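You operate a simulated robot arm through the tools that you are given. There is no shell and no other tool. Be economical: measure what you need, move in short steps, check, and stop when the job is done.

You run a simulated robot arm. Do the job below in one go: nothing can be reset, and whatever is moved stays where it is left.

## Task
Find why the white cartridge drops pressure, tighten that joint, prove it holds.
Fine: hold-test first; the chart names cap or knob, leave the other alone; vent ahead of tightening and at the end; 0.0 bar drop.

It is judged by the outcome, as a careful person would: the job done as asked, and still so three seconds after it is handed in. It fails if anything else is knocked over, pushed out of place, dropped, spilled or broken. A push-on lid holds only when it is set on centred and level and pressed home; a screw cap is set on level and turned clockwise until tight.

## Robot
A 6-joint arm with a two-finger parallel gripper, fixed in place. Base frame: the origin is at the foot of the arm, x ahead of it, y to its left, z up; the work surface is at about z = 780. Units: mm, rad, N and s.
With the tool pointing down near the work surface it reaches from about 240 to 640 mm from the base axis. Its first joint turns from -1.152 to 1.152 rad. Payload 2.7 kg.
Tool frame: the origin (TCP) lies between the finger pads and is the grasp point; the fingertips stand 23 mm ahead of it; z points along the fingers, y is the line along which they close. Largest opening 94 mm; finger width 38, thickness 10; the body of the gripper, 54 by 96 mm, starts 39 mm behind the TCP.
Orientation is that of the tool frame in the base frame, as a unit quaternion [w, x, y, z]. With the fingers straight down and closing along the base's y, the tool's x points along the base's -x, its y along +y and its z along -z.

## Interface
- The arm moves only by the tool drive_tool. Its argument "plan" is one flat list of numbers, 7 for each row, row after row: the turn, a rotation vector about the tool's x, y, z in units of 6 degrees (1.0 is 6 degrees), then the shift along the tool's x, y, z in units of 30 mm (1.0 is 30 mm), then the gripper command, from -1 (fully open) to 1 (shut), values between in proportion. In form: [wx, wy, wz, dx, dy, dz, gripper, wx, wy, wz, dx, dy, dz, gripper, ...]. A call has 1 to 12 rows; each row shifts and turns the commanded pose from where the row before left it, along the tool's axes as they then stand. A call with a number of a shift or a turn outside -1 to 1 is refused whole. A row lasts 0.2 s, in which the tool goes at most 50 mm and 0.15 rad; a call with a longer step from one row to the next is refused whole, and so is a gripper value outside its range. A pose out of reach is approached as far as the arm can. The call stops where the force on the tool passes 90 N (or 10 N more than at its start, if that is more) or the arm is blocked; 0.2 s more then pass. The fingers move at their own pace (about 45 mm/s each) and stop on an object; they squeeze with about 29 N. The grip force told is the motor's: it shows also when the fingers shut on nothing. Time passes only in rows, and 0.2 s behind the last, so rows that do not move let the fingers close. The reply holds the time, the measured pose of the TCP, the force on the tool along the base axes, the opening and the grip force, in the units named above and with some noise.
- Cameras (640 x 400 px; columns grow to the right, rows downward): "scene" is fixed at [77.9, -440.4, 1411.3]; the picture's right is [0.72, -0.70, 0.00], its down [-0.43, -0.44, -0.79] and it looks along [0.55, 0.57, -0.62] (base axes); focal length 332 px, centre (320, 200). "wrist" rides on the gripper at [86, 16, -75] in the tool frame; the picture's right is [-0.18, 0.98, 0.00], its down [-0.58, -0.11, -0.81] and it looks along [-0.79, -0.15, 0.59] (tool axes); focal length 243 px, centre (320, 200). There is no depth. A picture from a camera that has moved, and an enlarged one, comes with that camera's place and axes in the base frame and with its lens. The place of the scene camera against the robot may be out by one fixed shift of up to 18 mm in any direction.
- grab_frame(camera): a new picture of that camera. It takes no simulated time.
- close_up(camera, box): a new picture of the part [left, top, right, bottom] of that camera's present view, enlarged. It takes no simulated time.
- close_job(): hands the job in; it is judged then, once.

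Work in short steps. Places have to be worked out from the pictures, the camera data and where the tool is seen: move nearer, look again, correct. Check each grasp and each placing, and mend what went wrong. You have 120 turns and 64 pictures in all, those below and enlarged ones among them. Open the gripper and draw the arm clear of the work before you hand the job in, unless the task says otherwise; then end with one line.

The tools are called after "Emit:" by a JSON object that holds its "api" and its "payload". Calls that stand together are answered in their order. drive_tool: Moves the arm, as the interface text tells. Its arguments: {"type":"object","properties":{"plan":{"type":"array","items":{"type":"number"}}},"required":["plan"]} The other tools are called the same way: grab_frame (camera) takes a picture; close_up (camera, box) takes an enlarged picture of a part of a camera's view; close_job () hands the job in.

At the start:

```text
time_s: 0.0
tcp_pos: [323.5, 45.3, 1146.7]
tcp_rot: [0.001, 0.0, 1.0, 0.001]
wrist_force: [1.0, -1.4, 0.2]
finger_gap: 94.3
finger_force: 0.0
```

scene: 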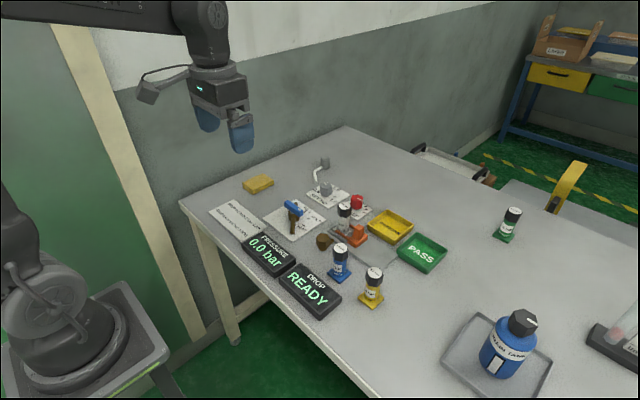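
wrist: 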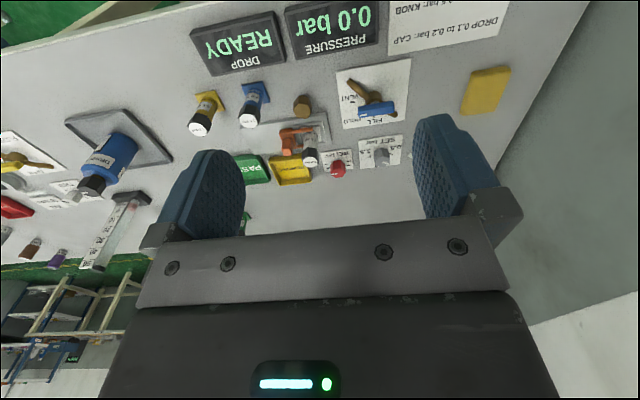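

I start by enlarging the work area to read the labels.

Emit:
{"api": "close_up", "payload": {"camera": "scene", "box": [200, 140, 460, 310]}}

Emit:
{"api": "close_up", "payload": {"camera": "wrist", "box": [180, 0, 520, 200]}}

Emit:
{"api": "close_up", "payload": {"camera": "scene", "box": [260, 145, 400, 255]}}

```text
2.35 times, centred on (330, 225) of scene
camera zoom: at [77.9, -440.4, 1411.3], right [0.72, -0.7, 0.0], down [-0.43, -0.44, -0.79], along [0.55, 0.57, -0.62], focal length 782 px, centre (296, 141)
```

zoom: 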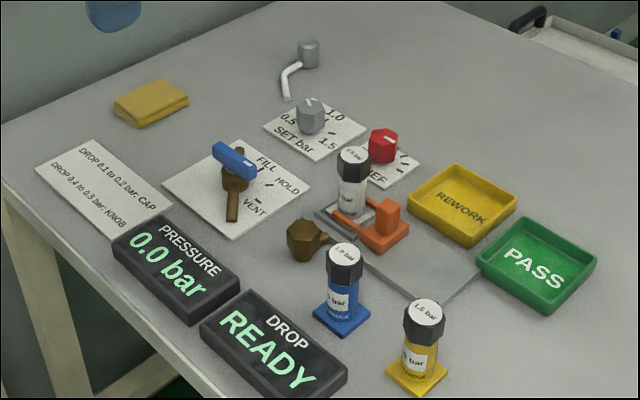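

```text
1.88 times, centred on (350, 100) of wrist
camera zoom: at [237.1, 60.8, 1221.9], right [0.18, 0.98, 0.0], down [0.58, -0.11, 0.81], along [0.79, -0.15, -0.59], focal length 457 px, centre (264, 388)
```

zoom: 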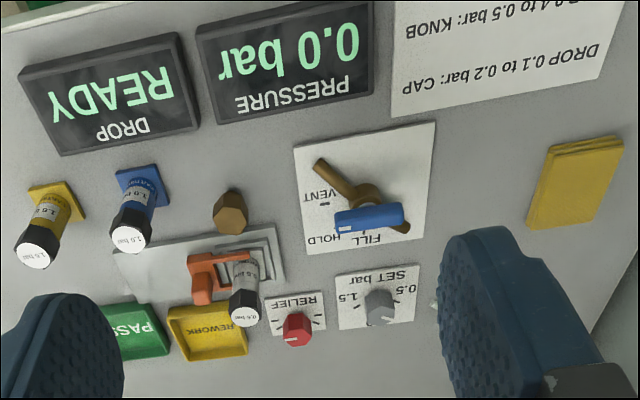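

```text
3.64 times, centred on (330, 200) of scene
camera zoom: at [77.9, -440.4, 1411.3], right [0.72, -0.7, 0.0], down [-0.43, -0.44, -0.79], along [0.55, 0.57, -0.62], focal length 1208 px, centre (284, 200)
```

zoom: 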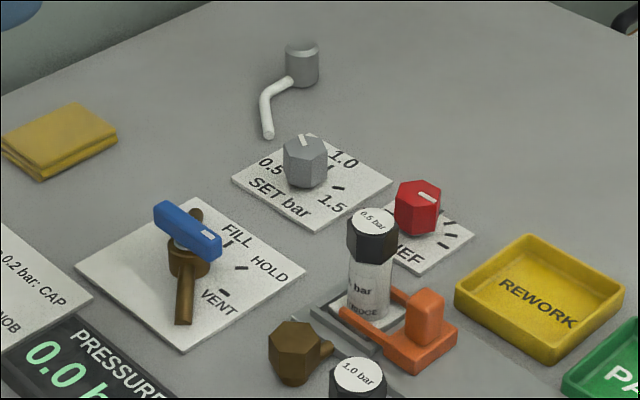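

The displays read READY and 0.0 bar. The valve is at about (503,110) and the cartridge at about (565,-24). I move closer for a wrist view.

Emit:
{"api": "drive_tool", "payload": {"plan": [0, 0, 0, -0.4, -0.1, 1, -1, 0, 0, 0, -0.4, -0.1, 1, -1, 0, 0, 0, -0.4, -0.1, 1, -1, 0, 0, 0, -0.4, -0.1, 1, -1, 0, 0, 0, -0.4, -0.1, 1, -1]}}

Emit:
{"api": "grab_frame", "payload": {"camera": "wrist"}}

Emit:
{"api": "close_up", "payload": {"camera": "wrist", "box": [200, 30, 440, 180]}}

```text
time_s: 1.2
tcp_pos: [381.6, 30.1, 997.2]
tcp_rot: [0.001, -0.002, 1.0, 0.001]
wrist_force: [-0.8, -0.3, 0.0]
finger_gap: 94.1
finger_force: 0.2
```

```text
58 pictures are left
camera wrist: at [295.3, 45.8, 1071.5], right [0.18, 0.98, 0.0], down [0.58, -0.11, 0.81], along [0.79, -0.15, -0.59], focal length 243 px, centre (320, 200)
```

wrist: 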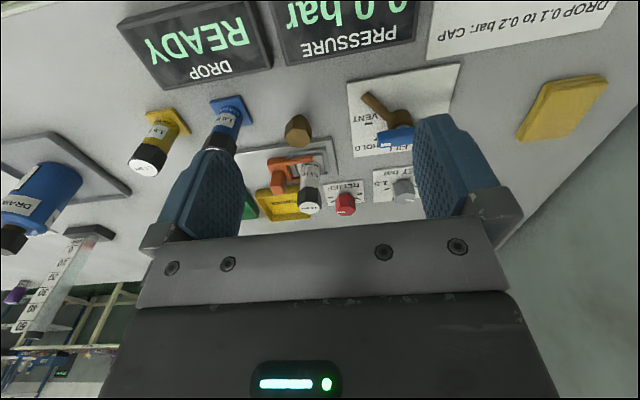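

```text
2.67 times, centred on (320, 105) of wrist
camera zoom: at [295.3, 45.8, 1071.5], right [0.18, 0.98, 0.0], down [0.58, -0.11, 0.81], along [0.79, -0.15, -0.59], focal length 647 px, centre (320, 453)
```

zoom: 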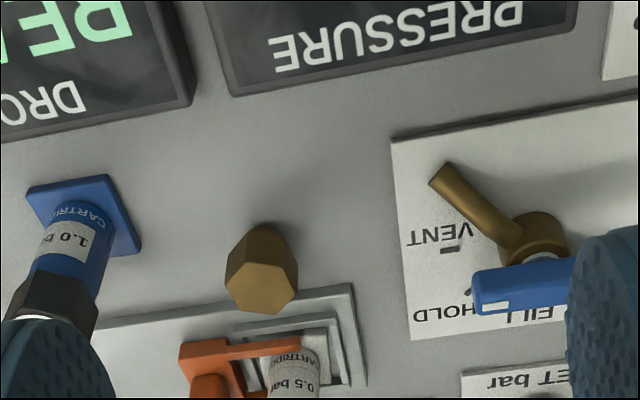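

The blue handle seems to point at VENT (-y). I take tight close-ups of the valve, set knob and cartridge fixture.

Emit:
{"api": "close_up", "payload": {"camera": "scene", "box": [310, 175, 390, 255]}}

Emit:
{"api": "close_up", "payload": {"camera": "scene", "box": [260, 150, 340, 240]}}

Emit:
{"api": "close_up", "payload": {"camera": "scene", "box": [205, 195, 265, 240]}}

```text
5.00 times, centred on (350, 215) of scene
camera zoom: at [77.9, -440.4, 1411.3], right [0.72, -0.7, 0.0], down [-0.43, -0.44, -0.79], along [0.55, 0.57, -0.62], focal length 1662 px, centre (170, 125)
```

zoom: 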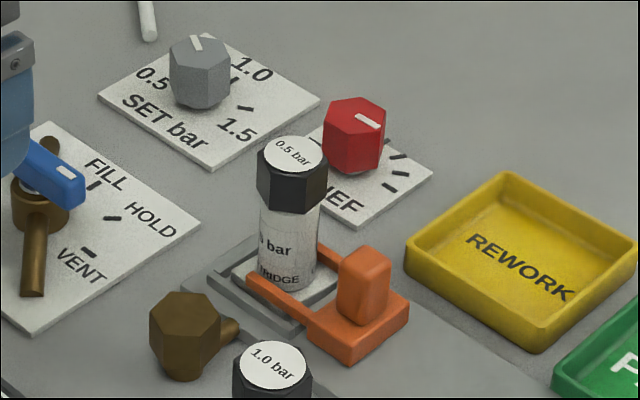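

```text
4.44 times, centred on (300, 195) of scene
camera zoom: at [77.9, -440.4, 1411.3], right [0.72, -0.7, 0.0], down [-0.43, -0.44, -0.79], along [0.55, 0.57, -0.62], focal length 1477 px, centre (409, 222)
```

zoom: 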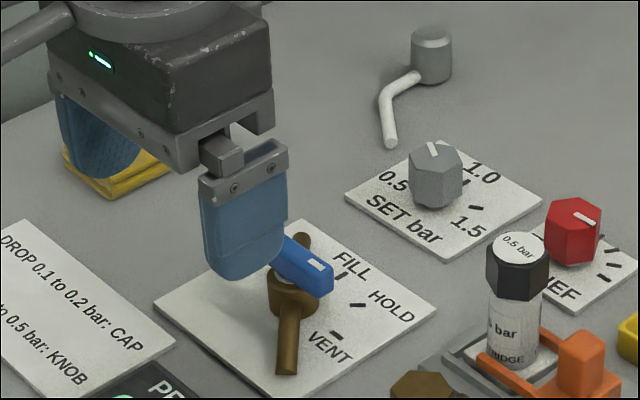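

```text
8.89 times, centred on (235, 218) of scene
camera zoom: at [77.9, -440.4, 1411.3], right [0.72, -0.7, 0.0], down [-0.43, -0.44, -0.79], along [0.55, 0.57, -0.62], focal length 2954 px, centre (1076, 44)
```

zoom: 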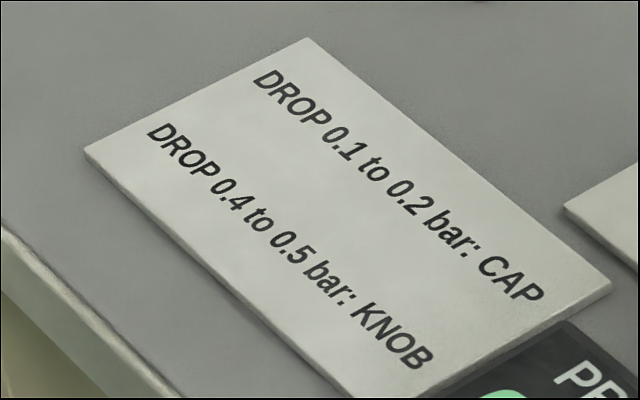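

The set knob points at 0.5 bar, which matches the cartridge, and the valve is on VENT. I move to view the valve between the fingers.

Emit:
{"api": "drive_tool", "payload": {"plan": [0, 0, 0, -0.4, 0.9, 0.4, -1, 0, 0, 0, -0.4, 0.9, 0.4, -1, 0, 0, 0, -0.4, 0.9, 0.4, -1]}}

Emit:
{"api": "close_up", "payload": {"camera": "wrist", "box": [200, 20, 440, 170]}}

```text
time_s: 2.0
tcp_pos: [420.3, 109.9, 961.8]
tcp_rot: [0.001, 0.0, 1.0, 0.001]
wrist_force: [0.7, 0.8, -0.1]
finger_gap: 93.9
finger_force: 0.0
```

```text
2.67 times, centred on (320, 95) of wrist
camera zoom: at [333.3, 126.4, 1034.6], right [0.18, 0.98, 0.0], down [0.58, -0.11, 0.81], along [0.79, -0.15, -0.59], focal length 647 px, centre (320, 480)
```

zoom: 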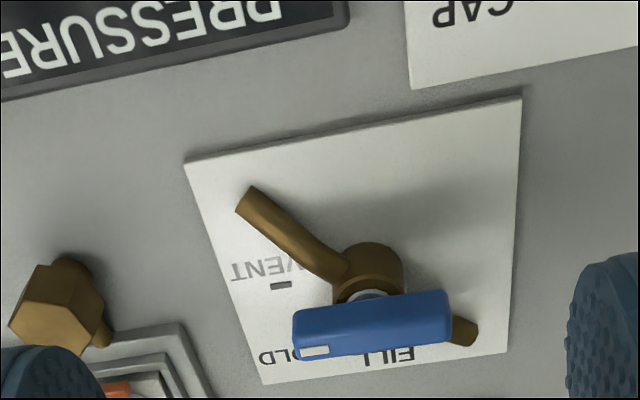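

The plate centre, which is the valve pivot, works out at about (514,113), with the handle top near z≈817. I move above it and yaw 90° clockwise so the fingers close across the handle.

Emit:
{"api": "drive_tool", "payload": {"plan": [0, 0, 0, -0.78, 0.03, 0, -1, 0, 0, 0, -0.78, 0.03, 0, -1, 0, 0, 0, -0.78, 0.03, 0, -1, 0, 0, 0, -0.78, 0.03, 0, -1, 0, 0, 1, 0, 0, 0, 0, 0, 0, 1, 0, 0, 0, 0, 0, 0, 1, 0, 0, 0, 0, 0, 0, 1, 0, 0, 0, 0, 0, 0, 1, 0, 0, 0, 0, 0, 0, 1, 0, 0, 0, 0, 0, 0, 1, 0, 0, 0, 0]}}

Emit:
{"api": "drive_tool", "payload": {"plan": [0, 0, 1, 0, 0, 0, 0, 0, 0, 1, 0, 0, 0, 0, 0, 0, 1, 0, 0, 0, 0, 0, 0, 1, 0, 0, 0, 0, 0, 0, 1, 0, 0, 0, 0, 0, 0, 1, 0, 0, 0, 0, 0, 0, 1, 0, 0, 0, 0, 0, 0, 1, 0, 0, 0, 0, 0, 0, 0, 0, 0, 1, 0, 0, 0, 0, 0, 0, 1, 0]}}

Emit:
{"api": "grab_frame", "payload": {"camera": "wrist"}}

```text
time_s: 4.4
tcp_pos: [513.8, 116.7, 960.9]
tcp_rot: [0.0, 0.358, 0.934, 0.0]
wrist_force: [-0.5, 0.1, 0.3]
finger_gap: 46.9
finger_force: 0.1
```

```text
time_s: 6.6
tcp_pos: [512.1, 114.8, 900.9]
tcp_rot: [0.0, 0.708, 0.707, 0.002]
wrist_force: [-0.2, 0.5, 0.2]
finger_gap: 47.0
finger_force: 0.0
```

```text
52 pictures are left
camera wrist: at [529.3, 200.9, 975.8], right [0.98, -0.18, 0.0], down [-0.11, -0.58, 0.81], along [-0.15, -0.79, -0.59], focal length 243 px, centre (320, 200)
```

wrist: 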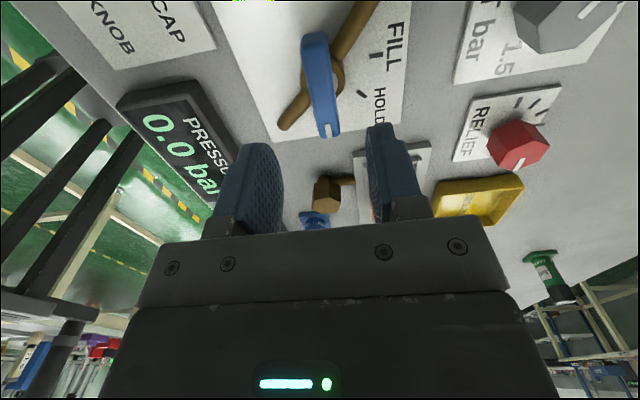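

The handle centre is confirmed at (514,113). I descend to TCP z≈828 and close.

Emit:
{"api": "drive_tool", "payload": {"plan": [0, 0, 0, -0.05, 0.05, 1, 0, 0, 0, 0, 0, 0, 1, 0, 0, 0, 0, 0, 0, 0.43, 0, 0, 0, 0, 0, 0, 0, 0]}}

Emit:
{"api": "close_up", "payload": {"camera": "scene", "box": [240, 150, 340, 250]}}

```text
time_s: 7.6
tcp_pos: [515.1, 113.3, 829.3]
tcp_rot: [0.0, 0.707, 0.707, 0.001]
wrist_force: [0.2, -0.7, -0.4]
finger_gap: 46.8
finger_force: 0.2
```

```text
4.00 times, centred on (290, 200) of scene
camera zoom: at [77.9, -440.4, 1411.3], right [0.72, -0.7, 0.0], down [-0.43, -0.44, -0.79], along [0.55, 0.57, -0.62], focal length 1329 px, centre (440, 200)
```

zoom: 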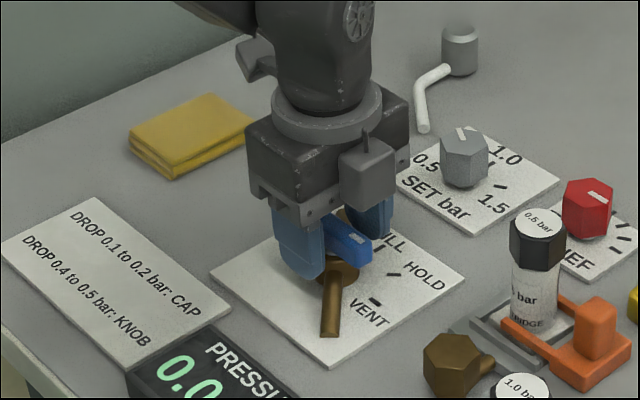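

The fingers straddle the handle, so I close on it.

Emit:
{"api": "drive_tool", "payload": {"plan": [0, 0, 0, 0, 0, 0, 0.9, 0, 0, 0, 0, 0, 0, 0.9, 0, 0, 0, 0, 0, 0, 0.9, 0, 0, 0, 0, 0, 0, 0.9]}}

```text
time_s: 8.6
tcp_pos: [515.3, 113.7, 829.1]
tcp_rot: [0.001, 0.707, 0.707, 0.002]
wrist_force: [10.8, -0.6, -7.8]
finger_gap: 31.5
finger_force: 44.5
```

The gap is 31.5, so the fingers hold the brown valve body and not the handle. I open, lift 8 mm and retry.

Emit:
{"api": "drive_tool", "payload": {"plan": [0, 0, 0, 0, 0, 0, 0, 0, 0, 0, 0, 0, 0, 0, 0, 0, 0, 0, 0, -0.28, 0, 0, 0, 0, 0, 0, 0, 0.9, 0, 0, 0, 0, 0, 0, 0.9, 0, 0, 0, 0, 0, 0, 0.9, 0, 0, 0, 0, 0, 0, 0.9]}}

Emit:
{"api": "close_up", "payload": {"camera": "scene", "box": [265, 180, 315, 230]}}

```text
time_s: 10.2
tcp_pos: [515.5, 114.1, 837.2]
tcp_rot: [0.001, 0.707, 0.707, 0.002]
wrist_force: [9.5, 0.5, -3.6]
finger_gap: 15.7
finger_force: 44.9
```

```text
8.00 times, centred on (290, 205) of scene
camera zoom: at [78.2, -440.4, 1411.3], right [0.72, -0.7, 0.0], down [-0.43, -0.44, -0.79], along [0.55, 0.57, -0.62], focal length 2658 px, centre (560, 160)
```

zoom: 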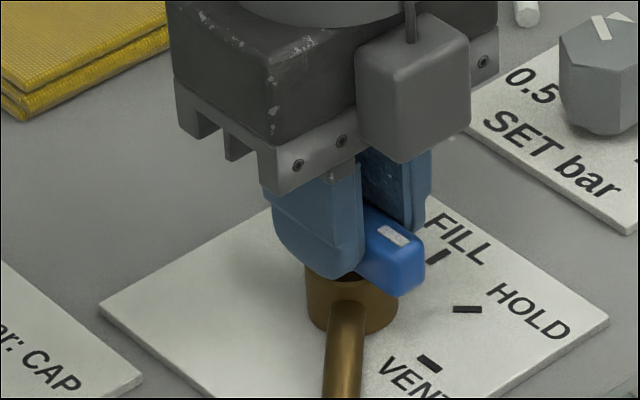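

I have the handle, with a gap of 15.7. I rotate 90° counter-clockwise to FILL.

Emit:
{"api": "drive_tool", "payload": {"plan": [0, 0, -1, 0, 0.04, 0, 0.9, 0, 0, -1, 0, 0, 0, 0.9, 0, 0, -1, 0, 0, 0, 0.9, 0, 0, -1, 0, 0, 0, 0.9, 0, 0, -1, 0, 0, 0, 0.9, 0, 0, -1, 0, 0, 0, 0.9, 0, 0, -1, 0, 0, 0, 0.9, 0, 0, -1, 0, 0, 0, 0.9]}}

Emit:
{"api": "drive_tool", "payload": {"plan": [0, 0, -1, 0, 0, 0, 0.9, 0, 0, -1, 0, 0, 0, 0.9, 0, 0, -1, 0, 0, 0, 0.9, 0, 0, -1, 0, 0, 0, 0.9, 0, 0, -1, 0, 0, 0, 0.9, 0, 0, -1, 0, 0, 0, 0.9, 0, 0, -1, 0, 0, 0, 0.9]}}

Emit:
{"api": "close_up", "payload": {"camera": "scene", "box": [220, 150, 380, 310]}}

```text
time_s: 12.0
tcp_pos: [516.5, 114.8, 837.4]
tcp_rot: [0.0, 0.358, 0.934, 0.001]
wrist_force: [-8.2, 12.6, 8.9]
finger_gap: 16.0
finger_force: 45.2
```

```text
time_s: 13.6
tcp_pos: [515.4, 114.6, 837.3]
tcp_rot: [0.001, -0.002, 1.0, 0.001]
wrist_force: [-9.4, 22.1, 12.0]
finger_gap: 15.9
finger_force: 44.6
```

```text
2.50 times, centred on (300, 230) of scene
camera zoom: at [77.6, -439.9, 1411.5], right [0.72, -0.7, 0.0], down [-0.43, -0.44, -0.79], along [0.55, 0.57, -0.62], focal length 831 px, centre (370, 125)
```

zoom: 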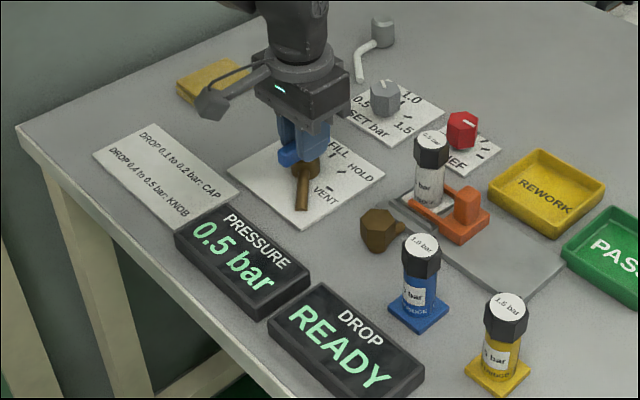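

The pressure is 0.5 bar. I turn 45° clockwise to HOLD and wait.

Emit:
{"api": "drive_tool", "payload": {"plan": [0, 0, 0.95, 0, 0, 0, 0.9, 0, 0, 0.95, 0, 0, 0, 0.9, 0, 0, 0.95, 0, 0, 0, 0.9, 0, 0, 0.95, 0, 0, 0, 0.9, 0, 0, 0.95, 0, 0, 0, 0.9, 0, 0, 0.95, 0, 0, 0, 0.9, 0, 0, 0.95, 0, 0, 0, 0.9, 0, 0, 0.95, 0, 0, 0, 0.9, 0, 0, 0, 0, 0, 0, 0.9, 0, 0, 0, 0, 0, 0, 0.9]}}

Emit:
{"api": "close_up", "payload": {"camera": "scene", "box": [220, 150, 380, 310]}}

```text
time_s: 15.8
tcp_pos: [515.7, 113.8, 836.8]
tcp_rot: [0.001, 0.388, 0.922, 0.0]
wrist_force: [-10.7, 14.6, 2.9]
finger_gap: 15.9
finger_force: 45.0
```

```text
2.50 times, centred on (300, 230) of scene
camera zoom: at [77.6, -440.0, 1411.4], right [0.72, -0.7, 0.0], down [-0.43, -0.44, -0.79], along [0.55, 0.57, -0.62], focal length 831 px, centre (370, 125)
```

zoom: 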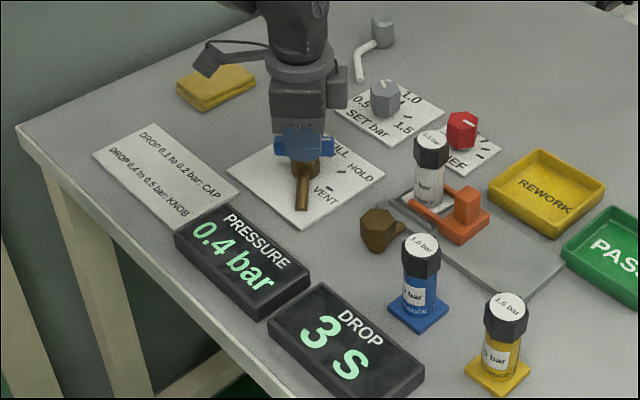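

The hold countdown is running, so I wait it out.

Emit:
{"api": "drive_tool", "payload": {"plan": [0, 0, 0, 0, 0, 0, 0.9, 0, 0, 0, 0, 0, 0, 0.9, 0, 0, 0, 0, 0, 0, 0.9, 0, 0, 0, 0, 0, 0, 0.9, 0, 0, 0, 0, 0, 0, 0.9, 0, 0, 0, 0, 0, 0, 0.9, 0, 0, 0, 0, 0, 0, 0.9, 0, 0, 0, 0, 0, 0, 0.9, 0, 0, 0, 0, 0, 0, 0.9, 0, 0, 0, 0, 0, 0, 0.9, 0, 0, 0, 0, 0, 0, 0.9, 0, 0, 0, 0, 0, 0, 0.9]}}

Emit:
{"api": "drive_tool", "payload": {"plan": [0, 0, 0, 0, 0, 0, 0.9, 0, 0, 0, 0, 0, 0, 0.9, 0, 0, 0, 0, 0, 0, 0.9, 0, 0, 0, 0, 0, 0, 0.9, 0, 0, 0, 0, 0, 0, 0.9, 0, 0, 0, 0, 0, 0, 0.9, 0, 0, 0, 0, 0, 0, 0.9, 0, 0, 0, 0, 0, 0, 0.9]}}

Emit:
{"api": "close_up", "payload": {"camera": "scene", "box": [220, 150, 380, 310]}}

```text
time_s: 18.4
tcp_pos: [516.3, 113.9, 837.2]
tcp_rot: [-0.001, 0.387, 0.922, 0.0]
wrist_force: [-12.5, 16.1, 1.7]
finger_gap: 15.9
finger_force: 44.7
```

```text
time_s: 20.2
tcp_pos: [515.5, 115.0, 837.7]
tcp_rot: [0.001, 0.387, 0.922, 0.001]
wrist_force: [-15.9, 15.4, -0.5]
finger_gap: 15.8
finger_force: 44.9
```

```text
2.50 times, centred on (300, 230) of scene
camera zoom: at [77.6, -440.1, 1411.4], right [0.72, -0.7, 0.0], down [-0.43, -0.44, -0.79], along [0.55, 0.57, -0.62], focal length 831 px, centre (370, 125)
```

zoom: 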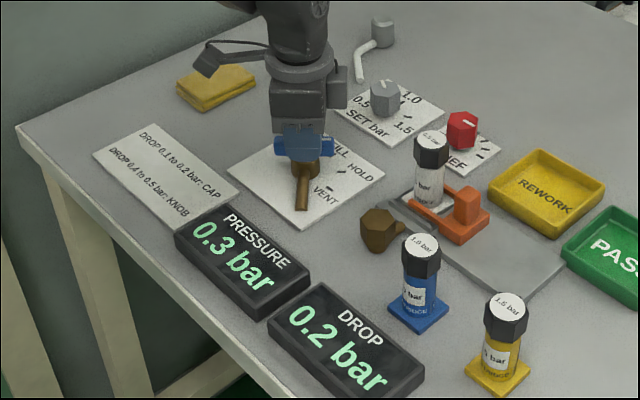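

A drop of 0.2 bar means CAP, so the brown knob stays alone. I vent by turning clockwise to 90°.

Emit:
{"api": "drive_tool", "payload": {"plan": [0, 0, 0.93, 0, 0, 0, 0.9, 0, 0, 0.93, 0, 0, 0, 0.9, 0, 0, 0.93, 0, 0, 0, 0.9, 0, 0, 0.93, 0, 0, 0, 0.9, 0, 0, 0.93, 0, 0, 0, 0.9, 0, 0, 0.93, 0, 0, 0, 0.9, 0, 0, 0.93, 0, 0, 0, 0.9, 0, 0, 0.93, 0, 0, 0, 0.9, 0, 0, 0, 0, 0, 0, 0.9, 0, 0, 0, 0, 0, 0, 0.9]}}

Emit:
{"api": "drive_tool", "payload": {"plan": [0, 0, 0, 0, 0, 0, 0, 0, 0, 0, 0, 0, 0, 0, 0, 0, 0, 0, 0, 0, 0, 0, 0, 0, 0, 0, -1, 0, 0, 0, 0, 0, 0, -1, 0, 0, 0, 0, 0, 0, -1, 0]}}

Emit:
{"api": "close_up", "payload": {"camera": "scene", "box": [220, 150, 380, 310]}}

```text
time_s: 22.4
tcp_pos: [514.6, 113.8, 838.3]
tcp_rot: [0.0, 0.708, 0.706, 0.0]
wrist_force: [-17.1, 5.5, -0.5]
finger_gap: 16.1
finger_force: 45.1
```

```text
time_s: 23.8
tcp_pos: [515.0, 113.8, 926.4]
tcp_rot: [0.0, 0.708, 0.706, 0.002]
wrist_force: [-0.5, 0.9, 0.0]
finger_gap: 46.9
finger_force: 0.1
```

```text
2.50 times, centred on (300, 230) of scene
camera zoom: at [77.9, -440.4, 1411.3], right [0.72, -0.7, 0.0], down [-0.43, -0.44, -0.79], along [0.55, 0.57, -0.62], focal length 831 px, centre (370, 125)
```

zoom: 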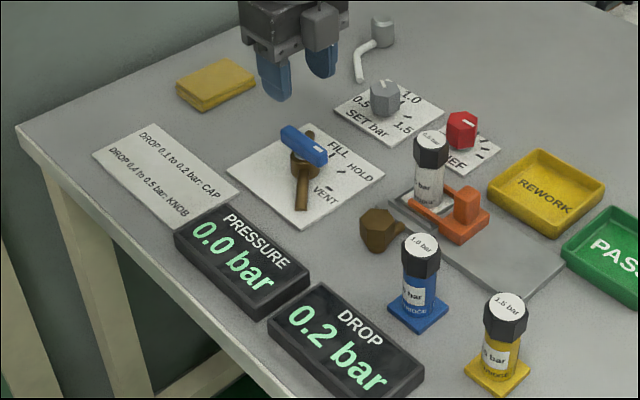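

It is vented at 0.0. I yaw back and move to view the white cartridge's black cap.

Emit:
{"api": "drive_tool", "payload": {"plan": [0, 0, -1, 0, 0, 0, -1, 0, 0, -1, 0, 0, 0, -1, 0, 0, -1, 0, 0, 0, -1, 0, 0, -1, 0, 0, 0, -1, 0, 0, -1, 0, 0, 0, -1, 0, 0, -1, 0, 0, 0, -1, 0, 0, -1, 0, 0, 0, -1, 0, 0, -1, 0, 0, 0, -1, 0, 0, -1, 0, 0, 0, -1, 0, 0, -1, 0, 0, 0, -1]}}

Emit:
{"api": "drive_tool", "payload": {"plan": [0, 0, -1, 0, 0, 0, -1, 0, 0, -1, 0, 0, 0, -1, 0, 0, -1, 0, 0, 0, -1, 0, 0, -1, 0, 0, 0, -1, 0, 0, -1, 0, 0, 0, -1, 0, 0, 0, 0.3, -0.9, -0.2, -1, 0, 0, 0, 0.3, -0.9, -0.2, -1, 0, 0, 0, 0.3, -0.9, -0.2, -1, 0, 0, 0, 0.3, -0.9, 0, -1, 0, 0, 0, 0.3, -0.95, 0, -1]}}

Emit:
{"api": "grab_frame", "payload": {"camera": "wrist"}}

Emit:
{"api": "close_up", "payload": {"camera": "wrist", "box": [230, 80, 430, 205]}}

```text
time_s: 26.0
tcp_pos: [517.0, 114.2, 926.1]
tcp_rot: [0.001, 0.259, 0.966, 0.001]
wrist_force: [-0.3, -0.2, 0.3]
finger_gap: 94.0
finger_force: 0.0
```

```text
time_s: 28.2
tcp_pos: [470.4, -20.2, 945.3]
tcp_rot: [0.001, 0.001, 1.0, 0.001]
wrist_force: [-0.3, 0.3, -0.6]
finger_gap: 94.1
finger_force: 0.0
```

```text
45 pictures are left
camera wrist: at [383.7, -4.2, 1020.6], right [0.19, 0.98, 0.0], down [0.58, -0.11, 0.81], along [0.79, -0.15, -0.59], focal length 243 px, centre (320, 200)
```

wrist: 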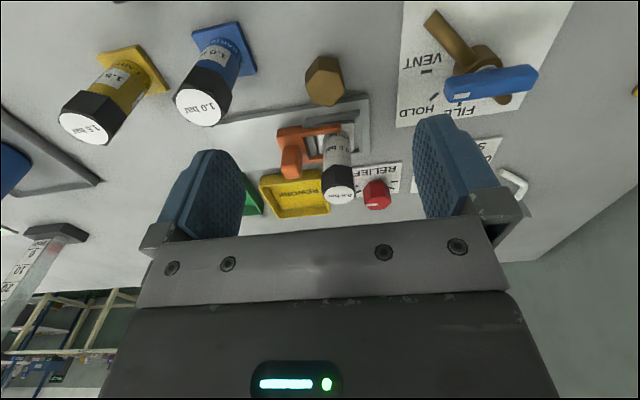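

```text
3.20 times, centred on (330, 142) of wrist
camera zoom: at [383.7, -4.2, 1020.6], right [0.19, 0.98, 0.0], down [0.58, -0.11, 0.81], along [0.79, -0.15, -0.59], focal length 776 px, centre (288, 384)
```

zoom: 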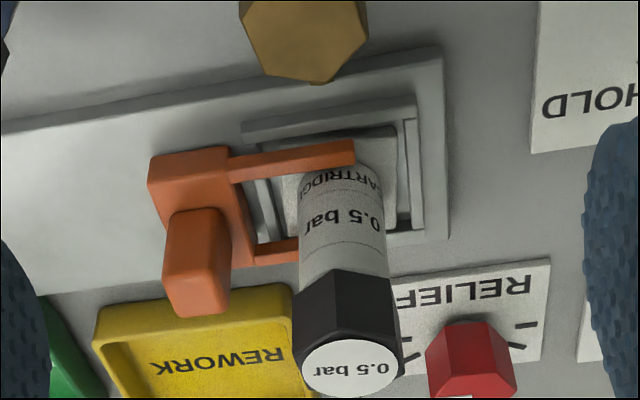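

The cap axis comes out near (567,-20.5) with its top at z≈879 and flats roughly aligned to y. I move over it and check before descending.

Emit:
{"api": "drive_tool", "payload": {"plan": [0, 0, 0, -0.81, 0, 0, -0.2, 0, 0, 0, -0.81, 0, 0, -0.2, 0, 0, 0, -0.81, 0, 0, -0.2, 0, 0, 0, -0.81, 0, 0, -0.2, 0, 0, 0, 0, 0, 0.6, -0.2, 0, 0, 0, 0, 0, 0, -0.2]}}

Emit:
{"api": "grab_frame", "payload": {"camera": "wrist"}}

Emit:
{"api": "close_up", "payload": {"camera": "scene", "box": [290, 120, 410, 260]}}

```text
time_s: 29.6
tcp_pos: [567.9, -21.8, 929.8]
tcp_rot: [0.001, 0.002, 1.0, 0.001]
wrist_force: [0.2, -0.1, 0.6]
finger_gap: 56.5
finger_force: 0.1
```

```text
43 pictures are left
camera wrist: at [482.8, -7.0, 1003.7], right [0.19, 0.98, 0.0], down [0.58, -0.11, 0.81], along [0.79, -0.15, -0.59], focal length 243 px, centre (320, 200)
```

wrist: 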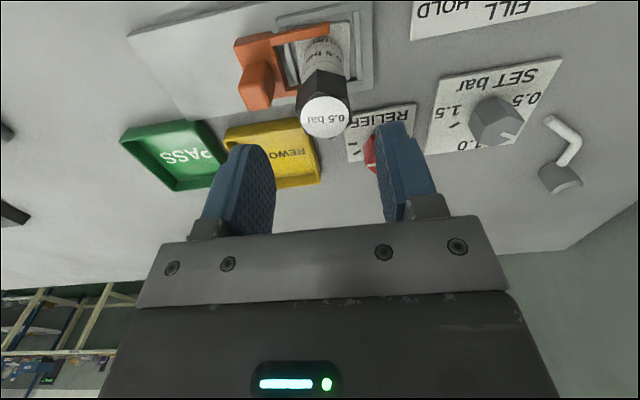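

```text
2.86 times, centred on (350, 190) of scene
camera zoom: at [77.9, -440.4, 1411.3], right [0.72, -0.7, 0.0], down [-0.43, -0.44, -0.79], along [0.55, 0.57, -0.62], focal length 949 px, centre (234, 229)
```

zoom: 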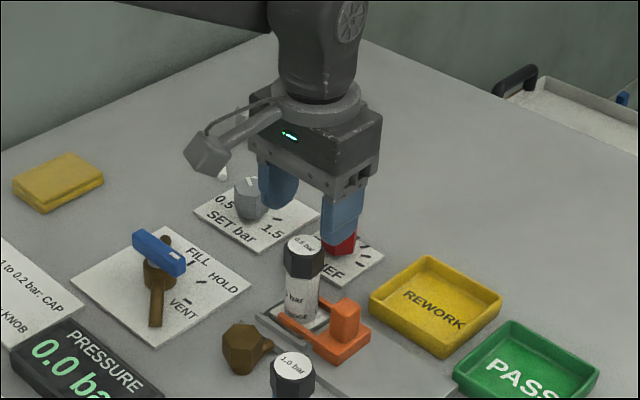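

The cap is confirmed at (567,-20.3) with top z≈880. I descend to z≈877 and grip it.

Emit:
{"api": "drive_tool", "payload": {"plan": [0, 0, 0, 0.02, 0.04, 0.9, -0.2, 0, 0, 0, 0, 0, 0.86, -0.2, 0, 0, 0, 0, 0, 0, -0.2, 0, 0, 0, 0, 0, 0, 0.9, 0, 0, 0, 0, 0, 0, 0.9, 0, 0, 0, 0, 0, 0, 0.9, 0, 0, 0, 0, 0, 0, 0.9, 0, 0, 0, 0, 0, 0, 0.9]}}

Emit:
{"api": "close_up", "payload": {"camera": "scene", "box": [310, 170, 390, 250]}}

Emit:
{"api": "grab_frame", "payload": {"camera": "wrist"}}

```text
time_s: 31.4
tcp_pos: [569.2, -21.0, 875.8]
tcp_rot: [0.0, 0.002, 1.0, 0.001]
wrist_force: [-0.5, 1.3, -0.1]
finger_gap: 30.3
finger_force: 28.5
```

```text
5.00 times, centred on (350, 210) of scene
camera zoom: at [77.9, -440.4, 1411.3], right [0.72, -0.7, 0.0], down [-0.43, -0.44, -0.79], along [0.55, 0.57, -0.62], focal length 1662 px, centre (170, 150)
```

zoom: 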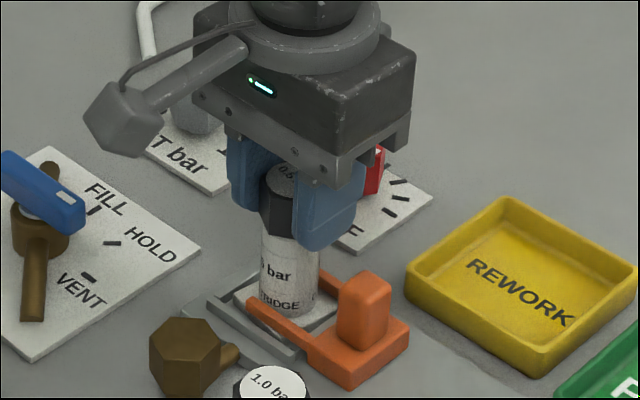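

```text
40 pictures are left
camera wrist: at [483.3, -5.4, 949.5], right [0.19, 0.98, 0.0], down [0.58, -0.11, 0.81], along [0.79, -0.15, -0.59], focal length 243 px, centre (320, 200)
```

wrist: 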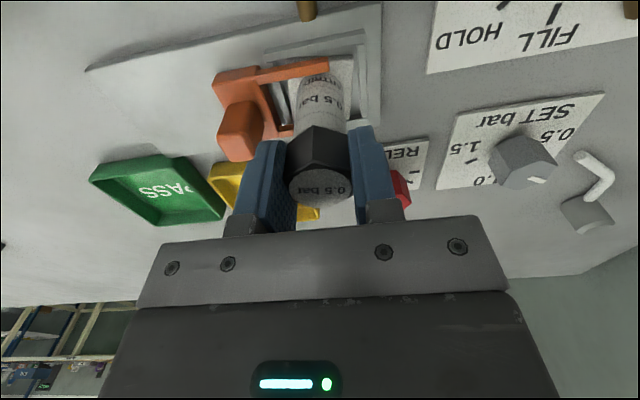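

The cap is gripped with a gap of 30.3. I turn clockwise 30° and check.

Emit:
{"api": "drive_tool", "payload": {"plan": [0, 0, 0.8, 0, 0, 0, 1, 0, 0, 0.8, 0, 0, 0, 1, 0, 0, 0.8, 0, 0, 0, 1, 0, 0, 0.8, 0, 0, 0, 1, 0, 0, 0.8, 0, 0, 0, 1, 0, 0, 0.8, 0, 0, 0, 1]}}

Emit:
{"api": "close_up", "payload": {"camera": "wrist", "box": [240, 80, 400, 220]}}

```text
time_s: 32.8
tcp_pos: [567.7, -19.7, 876.4]
tcp_rot: [0.001, 0.252, 0.968, 0.0]
wrist_force: [4.3, 1.3, 0.5]
finger_gap: 30.5
finger_force: 29.1
```

```text
2.86 times, centred on (320, 150) of wrist
camera zoom: at [500.2, 35.0, 949.6], right [0.64, 0.77, 0.0], down [0.45, -0.38, 0.81], along [0.62, -0.51, -0.59], focal length 693 px, centre (320, 343)
```

zoom: 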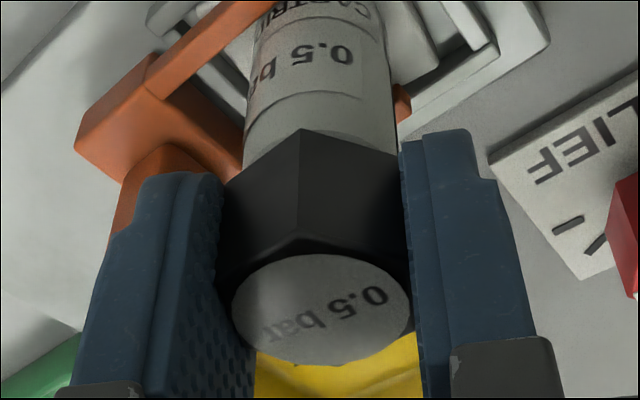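

The cap turns with the fingers, so I continue clockwise and watch for resistance.

Emit:
{"api": "drive_tool", "payload": {"plan": [0, 0, 0.8, 0, 0, 0, 1, 0, 0, 0.8, 0, 0, 0, 1, 0, 0, 0.8, 0, 0, 0, 1, 0, 0, 0.8, 0, 0, 0, 1, 0, 0, 0.8, 0, 0, 0, 1, 0, 0, 0.8, 0, 0, 0, 1]}}

Emit:
{"api": "drive_tool", "payload": {"plan": [0, 0, 0.8, 0, 0, 0, 1, 0, 0, 0.8, 0, 0, 0, 1, 0, 0, 0.8, 0, 0, 0, 1, 0, 0, 0.8, 0, 0, 0, 1, 0, 0, 0.8, 0, 0, 0, 1, 0, 0, 0.8, 0, 0, 0, 1]}}

Emit:
{"api": "close_up", "payload": {"camera": "wrist", "box": [240, 80, 400, 220]}}

```text
time_s: 34.2
tcp_pos: [568.2, -20.3, 875.7]
tcp_rot: [0.001, 0.484, 0.875, 0.001]
wrist_force: [7.3, 4.7, 6.9]
finger_gap: 30.5
finger_force: 28.8
```

```text
time_s: 35.6
tcp_pos: [568.8, -23.2, 875.1]
tcp_rot: [0.001, 0.686, 0.728, 0.001]
wrist_force: [12.8, 7.6, 5.9]
finger_gap: 33.5
finger_force: 29.2
```

```text
2.86 times, centred on (320, 150) of wrist
camera zoom: at [579.1, 64.4, 949.4], right [0.99, -0.13, 0.0], down [-0.08, -0.59, 0.81], along [-0.1, -0.8, -0.59], focal length 693 px, centre (320, 343)
```

zoom: 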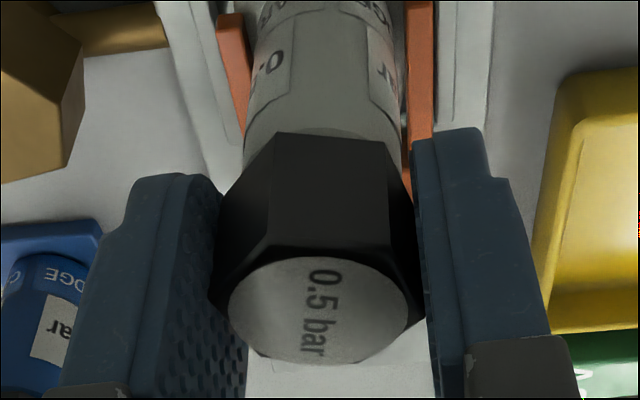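

The cap followed to about 73° and then the fingers slid onto its corners (gap 33.5), so it has met resistance. I open, go back about 74° to the flats, regrip and try again to confirm it's tight.

Emit:
{"api": "drive_tool", "payload": {"plan": [0, 0, 0, 0, 0, 0, -0.2, 0, 0, 0, 0, 0, 0, -0.2, 0, 0, -1, 0, 0, 0, -0.2, 0, 0, -1, 0, 0, 0, -0.2, 0, 0, -1, 0, 0, 0, -0.2, 0, 0, -1, 0, 0, 0, -0.2, 0, 0, -1, 0, 0, 0, -0.2, 0, 0, -1, 0, 0, 0, -0.2]}}

Emit:
{"api": "drive_tool", "payload": {"plan": [0, 0, -1, 0, 0, 0, -0.2, 0, 0, -1, 0, 0, 0, -0.2, 0, 0, -1, 0, 0, 0, -0.2, 0, 0, -1, 0, 0, 0, -0.2, 0, 0, -1, 0, 0, 0, -0.2, 0, 0, -1, 0, 0, 0, -0.2, 0, 0, -0.33, 0, 0, 0, -0.2, 0, 0, 0, 0, 0, 0, -0.2]}}

Emit:
{"api": "close_up", "payload": {"camera": "wrist", "box": [240, 80, 400, 220]}}

```text
time_s: 37.4
tcp_pos: [567.8, -21.7, 873.7]
tcp_rot: [0.0, 0.427, 0.904, 0.001]
wrist_force: [-0.3, -0.2, 1.2]
finger_gap: 56.3
finger_force: 0.1
```

```text
time_s: 39.2
tcp_pos: [567.5, -21.5, 874.7]
tcp_rot: [0.001, 0.109, 0.994, 0.001]
wrist_force: [-0.6, 0.5, 0.4]
finger_gap: 56.6
finger_force: 0.1
```

```text
2.86 times, centred on (320, 150) of wrist
camera zoom: at [486.4, 13.0, 949.5], right [0.39, 0.92, 0.0], down [0.54, -0.23, 0.81], along [0.74, -0.32, -0.59], focal length 693 px, centre (320, 343)
```

zoom: 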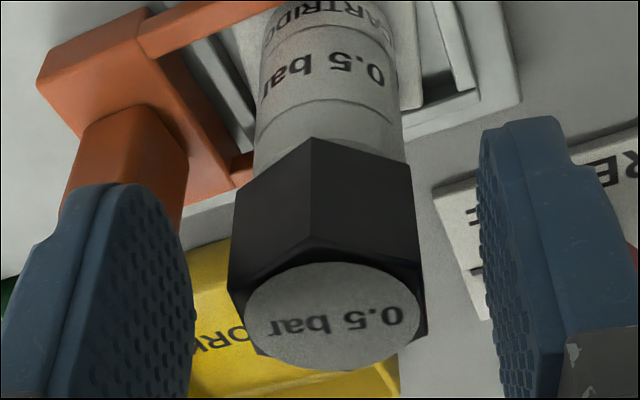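

The hex is aligned with the fingers again. I regrip and turn clockwise about 30°.

Emit:
{"api": "drive_tool", "payload": {"plan": [0, 0, 0, 0, 0, 0, 1, 0, 0, 0, 0, 0, 0, 1, 0, 0, 0, 0, 0, 0, 1, 0, 0, 0, 0, 0, 0, 1]}}

Emit:
{"api": "drive_tool", "payload": {"plan": [0, 0, 0.6, 0, 0, 0, 1, 0, 0, 0.6, 0, 0, 0, 1, 0, 0, 0.6, 0, 0, 0, 1]}}

Emit:
{"api": "drive_tool", "payload": {"plan": [0, 0, 0.6, 0, 0, 0, 1, 0, 0, 0.6, 0, 0, 0, 1]}}

Emit:
{"api": "close_up", "payload": {"camera": "wrist", "box": [240, 80, 400, 220]}}

```text
time_s: 40.2
tcp_pos: [566.9, -20.7, 874.7]
tcp_rot: [0.001, 0.11, 0.994, 0.0]
wrist_force: [0.8, 2.8, 0.4]
finger_gap: 30.5
finger_force: 29.4
```

```text
time_s: 41.0
tcp_pos: [566.6, -20.0, 875.0]
tcp_rot: [0.002, 0.203, 0.979, 0.0]
wrist_force: [0.4, 7.4, 1.2]
finger_gap: 33.0
finger_force: 29.2
```

```text
time_s: 41.6
tcp_pos: [568.5, -21.0, 875.3]
tcp_rot: [0.001, 0.264, 0.964, 0.001]
wrist_force: [1.2, 10.9, 1.4]
finger_gap: 34.1
finger_force: 29.2
```

```text
2.86 times, centred on (320, 150) of wrist
camera zoom: at [501.8, 37.0, 949.4], right [0.66, 0.75, 0.0], down [0.44, -0.39, 0.81], along [0.61, -0.53, -0.59], focal length 693 px, centre (320, 343)
```

zoom: 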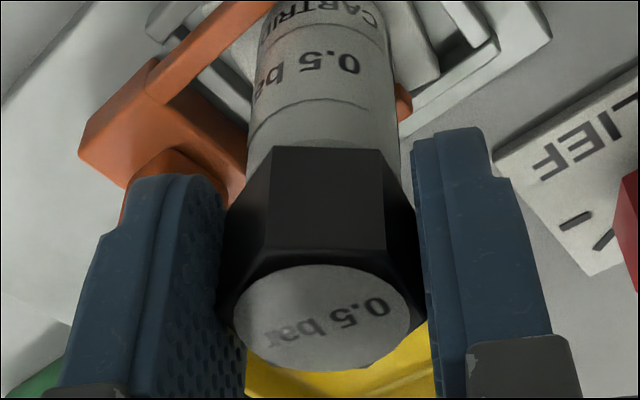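

The cap no longer moves and the fingers ride over its corners, so it's tight. I release, lift straight up, and will then repeat the hold test.

Emit:
{"api": "drive_tool", "payload": {"plan": [0, 0, 0, 0, 0, 0, -0.2, 0, 0, 0, 0, 0, 0, -0.2, 0, 0, 0, 0, 0, -1, -0.2, 0, 0, 0, 0, 0, -1, -0.2, 0, 0, 0, 0, 0, 0, 0]}}

Emit:
{"api": "close_up", "payload": {"camera": "scene", "box": [240, 150, 400, 310]}}

```text
time_s: 42.8
tcp_pos: [565.5, -22.5, 932.7]
tcp_rot: [0.001, 0.265, 0.964, 0.0]
wrist_force: [-0.8, -0.5, 0.2]
finger_gap: 47.0
finger_force: 0.0
```

```text
2.50 times, centred on (320, 230) of scene
camera zoom: at [77.9, -440.4, 1411.3], right [0.72, -0.7, 0.0], down [-0.43, -0.44, -0.79], along [0.55, 0.57, -0.62], focal length 831 px, centre (320, 125)
```

zoom: 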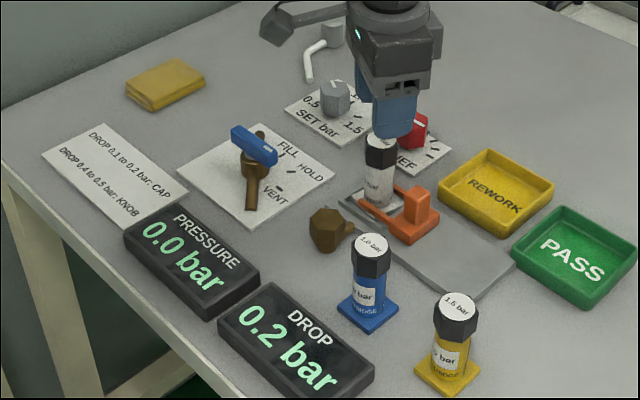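

I yaw to 90° and return above the valve handle at (515.5,114).

Emit:
{"api": "drive_tool", "payload": {"plan": [0, 0, 0.99, 0, 0, 0, 0, 0, 0, 0.99, 0, 0, 0, 0, 0, 0, 0.99, 0, 0, 0, 0, 0, 0, 0.99, 0, 0, 0, 0, 0, 0, 0.99, 0, 0, 0, 0, 0, 0, 0.99, 0, 0, 0, 0, 0, 0, 0.99, 0, 0, 0, 0, 0, 0, 0.99, 0, 0, 0, 0, 0, 0, 0.99, 0, 0, 0, 0, 0, 0, 0.99, 0, 0, 0, 0]}}

Emit:
{"api": "drive_tool", "payload": {"plan": [0, 0, 0, 0.91, -0.334, 0, 0, 0, 0, 0, 0.91, -0.334, 0, 0, 0, 0, 0, 0.91, -0.334, 0, 0, 0, 0, 0, 0.91, -0.334, 0, 0, 0, 0, 0, 0.91, -0.334, 0, 0, 0, 0, 0, 0, 0, 0, 0]}}

```text
time_s: 45.0
tcp_pos: [567.1, -21.4, 935.0]
tcp_rot: [0.0, 0.707, 0.707, 0.002]
wrist_force: [-0.3, -0.2, -0.1]
finger_gap: 47.0
finger_force: 0.0
```

```text
time_s: 46.4
tcp_pos: [517.1, 117.6, 935.2]
tcp_rot: [0.0, 0.708, 0.707, 0.002]
wrist_force: [-0.3, 0.1, 0.6]
finger_gap: 46.8
finger_force: 0.1
```

I trim the position, descend to z≈838 and grip the handle.

Emit:
{"api": "drive_tool", "payload": {"plan": [0, 0, 0, -0.1, -0.07, 0.9, 0, 0, 0, 0, 0, 0, 0.9, 0, 0, 0, 0, 0, 0, 0.9, 0, 0, 0, 0, 0, 0, 0.54, 0, 0, 0, 0, 0, 0, 0, 0, 0, 0, 0, 0, 0, 0, 0.9, 0, 0, 0, 0, 0, 0, 0.9, 0, 0, 0, 0, 0, 0, 0.9, 0, 0, 0, 0, 0, 0, 0.9]}}

```text
time_s: 48.4
tcp_pos: [514.9, 111.7, 835.7]
tcp_rot: [0.0, 0.707, 0.707, -0.001]
wrist_force: [-2.8, -0.5, 0.3]
finger_gap: 15.9
finger_force: 44.9
```

I have the handle (gap 15.9). I turn 90° counter-clockwise to FILL.

Emit:
{"api": "drive_tool", "payload": {"plan": [0, 0, -1, 0.05, 0, -0.03, 0.9, 0, 0, -1, 0, 0, 0, 0.9, 0, 0, -1, 0, 0, 0, 0.9, 0, 0, -1, 0, 0, 0, 0.9, 0, 0, -1, 0, 0, 0, 0.9, 0, 0, -1, 0, 0, 0, 0.9, 0, 0, -1, 0, 0, 0, 0.9, 0, 0, -1, 0, 0, 0, 0.9]}}

Emit:
{"api": "drive_tool", "payload": {"plan": [0, 0, -1, 0, 0, 0, 0.9, 0, 0, -1, 0, 0, 0, 0.9, 0, 0, -1, 0, 0, 0, 0.9, 0, 0, -1, 0, 0, 0, 0.9, 0, 0, -1, 0, 0, 0, 0.9, 0, 0, -1, 0, 0, 0, 0.9, 0, 0, -1, 0, 0, 0, 0.9, 0, 0, 0, 0, 0, 0, 0.9, 0, 0, 0, 0, 0, 0, 0.9, 0, 0, 0, 0, 0, 0, 0.9]}}

Emit:
{"api": "close_up", "payload": {"camera": "scene", "box": [220, 150, 380, 310]}}

```text
time_s: 50.2
tcp_pos: [516.4, 113.3, 835.8]
tcp_rot: [0.002, 0.358, 0.934, 0.002]
wrist_force: [27.4, 2.7, -34.0]
finger_gap: 15.6
finger_force: 44.7
```

```text
time_s: 52.4
tcp_pos: [515.8, 114.8, 838.3]
tcp_rot: [0.003, 0.0, 1.0, 0.001]
wrist_force: [21.5, 13.1, -22.1]
finger_gap: 16.0
finger_force: 44.5
```

```text
2.50 times, centred on (300, 230) of scene
camera zoom: at [78.8, -440.0, 1411.4], right [0.72, -0.7, 0.0], down [-0.43, -0.44, -0.79], along [0.55, 0.57, -0.62], focal length 831 px, centre (370, 125)
```

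zoom: 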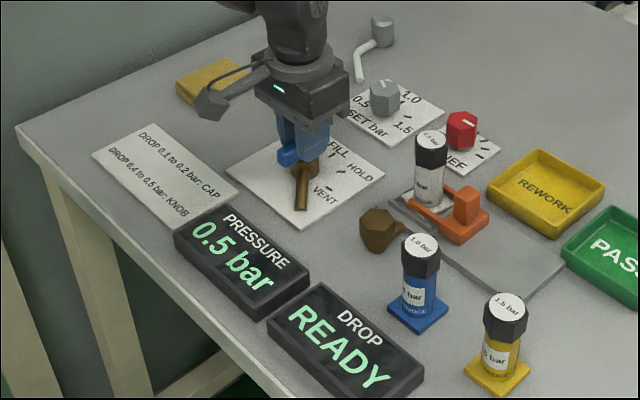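

It is filled to 0.5 bar. I turn to HOLD and wait.

Emit:
{"api": "drive_tool", "payload": {"plan": [0, 0, 0.94, 0, 0, 0, 0.9, 0, 0, 0.94, 0, 0, 0, 0.9, 0, 0, 0.94, 0, 0, 0, 0.9, 0, 0, 0.94, 0, 0, 0, 0.9, 0, 0, 0.94, 0, 0, 0, 0.9, 0, 0, 0.94, 0, 0, 0, 0.9, 0, 0, 0.94, 0, 0, 0, 0.9, 0, 0, 0.94, 0, 0, 0, 0.9, 0, 0, 0, 0, 0, 0, 0.9, 0, 0, 0, 0, 0, 0, 0.9]}}

Emit:
{"api": "drive_tool", "payload": {"plan": [0, 0, 0, 0, 0, 0, 0.9, 0, 0, 0, 0, 0, 0, 0.9, 0, 0, 0, 0, 0, 0, 0.9, 0, 0, 0, 0, 0, 0, 0.9, 0, 0, 0, 0, 0, 0, 0.9, 0, 0, 0, 0, 0, 0, 0.9, 0, 0, 0, 0, 0, 0, 0.9, 0, 0, 0, 0, 0, 0, 0.9, 0, 0, 0, 0, 0, 0, 0.9, 0, 0, 0, 0, 0, 0, 0.9, 0, 0, 0, 0, 0, 0, 0.9, 0, 0, 0, 0, 0, 0, 0.9]}}

Emit:
{"api": "drive_tool", "payload": {"plan": [0, 0, 0, 0, 0, 0, 0.9, 0, 0, 0, 0, 0, 0, 0.9, 0, 0, 0, 0, 0, 0, 0.9, 0, 0, 0, 0, 0, 0, 0.9, 0, 0, 0, 0, 0, 0, 0.9, 0, 0, 0, 0, 0, 0, 0.9, 0, 0, 0, 0, 0, 0, 0.9, 0, 0, 0, 0, 0, 0, 0.9, 0, 0, 0, 0, 0, 0, 0.9]}}

Emit:
{"api": "close_up", "payload": {"camera": "scene", "box": [220, 150, 380, 310]}}

```text
time_s: 54.6
tcp_pos: [515.7, 114.2, 837.3]
tcp_rot: [0.0, 0.384, 0.923, 0.001]
wrist_force: [17.9, 11.6, -27.8]
finger_gap: 16.0
finger_force: 44.6
```

```text
time_s: 57.2
tcp_pos: [517.1, 113.6, 837.9]
tcp_rot: [0.0, 0.383, 0.924, 0.001]
wrist_force: [19.4, 7.0, -28.8]
finger_gap: 16.1
finger_force: 44.6
```

```text
time_s: 59.2
tcp_pos: [516.5, 113.4, 837.9]
tcp_rot: [0.0, 0.384, 0.923, 0.001]
wrist_force: [20.2, 5.0, -28.8]
finger_gap: 16.0
finger_force: 45.4
```

```text
2.50 times, centred on (300, 230) of scene
camera zoom: at [78.8, -440.2, 1411.3], right [0.72, -0.7, 0.0], down [-0.43, -0.44, -0.79], along [0.55, 0.57, -0.62], focal length 831 px, centre (370, 125)
```

zoom: 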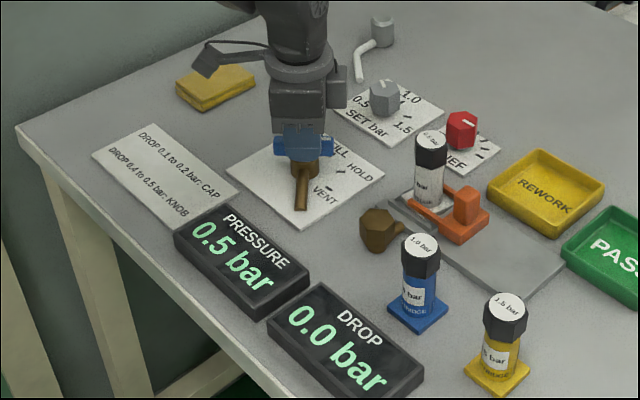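

The drop is 0.0 bar with 0.5 bar held. I turn to VENT, release and lift clear.

Emit:
{"api": "drive_tool", "payload": {"plan": [0, 0, 0.94, 0, 0, 0, 0.9, 0, 0, 0.94, 0, 0, 0, 0.9, 0, 0, 0.94, 0, 0, 0, 0.9, 0, 0, 0.94, 0, 0, 0, 0.9, 0, 0, 0.94, 0, 0, 0, 0.9, 0, 0, 0.94, 0, 0, 0, 0.9, 0, 0, 0.94, 0, 0, 0, 0.9, 0, 0, 0.94, 0, 0, 0, 0.9, 0, 0, 0, 0, 0, 0, 0.9, 0, 0, 0, 0, 0, 0, 0.9]}}

Emit:
{"api": "drive_tool", "payload": {"plan": [0, 0, 0, 0, 0, 0, 0, 0, 0, 0, 0, 0, 0, 0, 0, 0, 0, 0, 0, 0, 0, 0, 0, 0, 0, 0, -1, 0, 0, 0, 0, 0, 0, -1, 0, 0, 0, 0, 0, 0, -1, 0, 0, 0, 0, 0, -0.5, -1, -1, 0, 0, 0, 0, -0.5, -1, -1, 0, 0, 0, 0, -0.5, -1, -1]}}

Emit:
{"api": "grab_frame", "payload": {"camera": "scene"}}

Emit:
{"api": "close_up", "payload": {"camera": "scene", "box": [220, 150, 380, 310]}}

```text
time_s: 61.4
tcp_pos: [514.3, 113.7, 837.0]
tcp_rot: [-0.001, 0.709, 0.706, 0.0]
wrist_force: [2.1, 9.8, -20.6]
finger_gap: 16.1
finger_force: 45.5
```

```text
time_s: 63.4
tcp_pos: [467.7, 113.9, 1019.6]
tcp_rot: [0.001, 0.709, 0.705, 0.001]
wrist_force: [-0.4, -0.3, 0.0]
finger_gap: 94.1
finger_force: 0.1
```

```text
32 pictures are left
```

scene: 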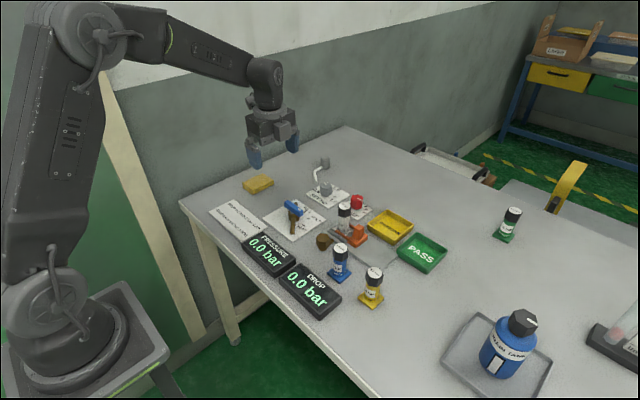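

```text
2.50 times, centred on (300, 230) of scene
camera zoom: at [77.9, -440.4, 1411.3], right [0.72, -0.7, 0.0], down [-0.43, -0.44, -0.79], along [0.55, 0.57, -0.62], focal length 831 px, centre (370, 125)
```

zoom: 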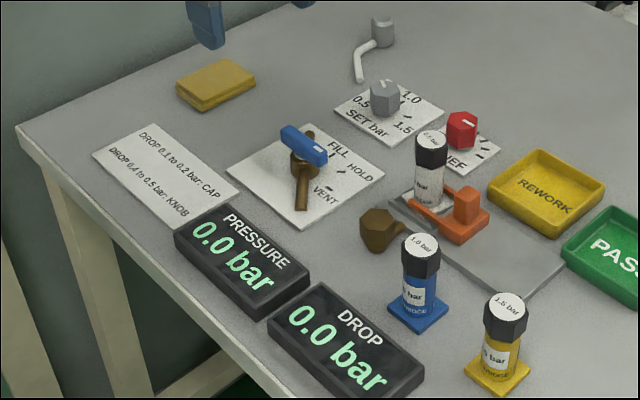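

The system is vented at 0.0 bar, the drop reads 0.0 bar, the arm is clear and nothing else has moved. I hand it in.

Emit:
{"api": "close_job", "payload": {}}

```text
The job is handed in.
```

The white cartridge was leaking at its cap: the first hold test dropped 0.2 bar, so I vented, tightened the cap, and the retest at 0.5 bar dropped 0.0 bar; the knob was left alone and the system is vented.
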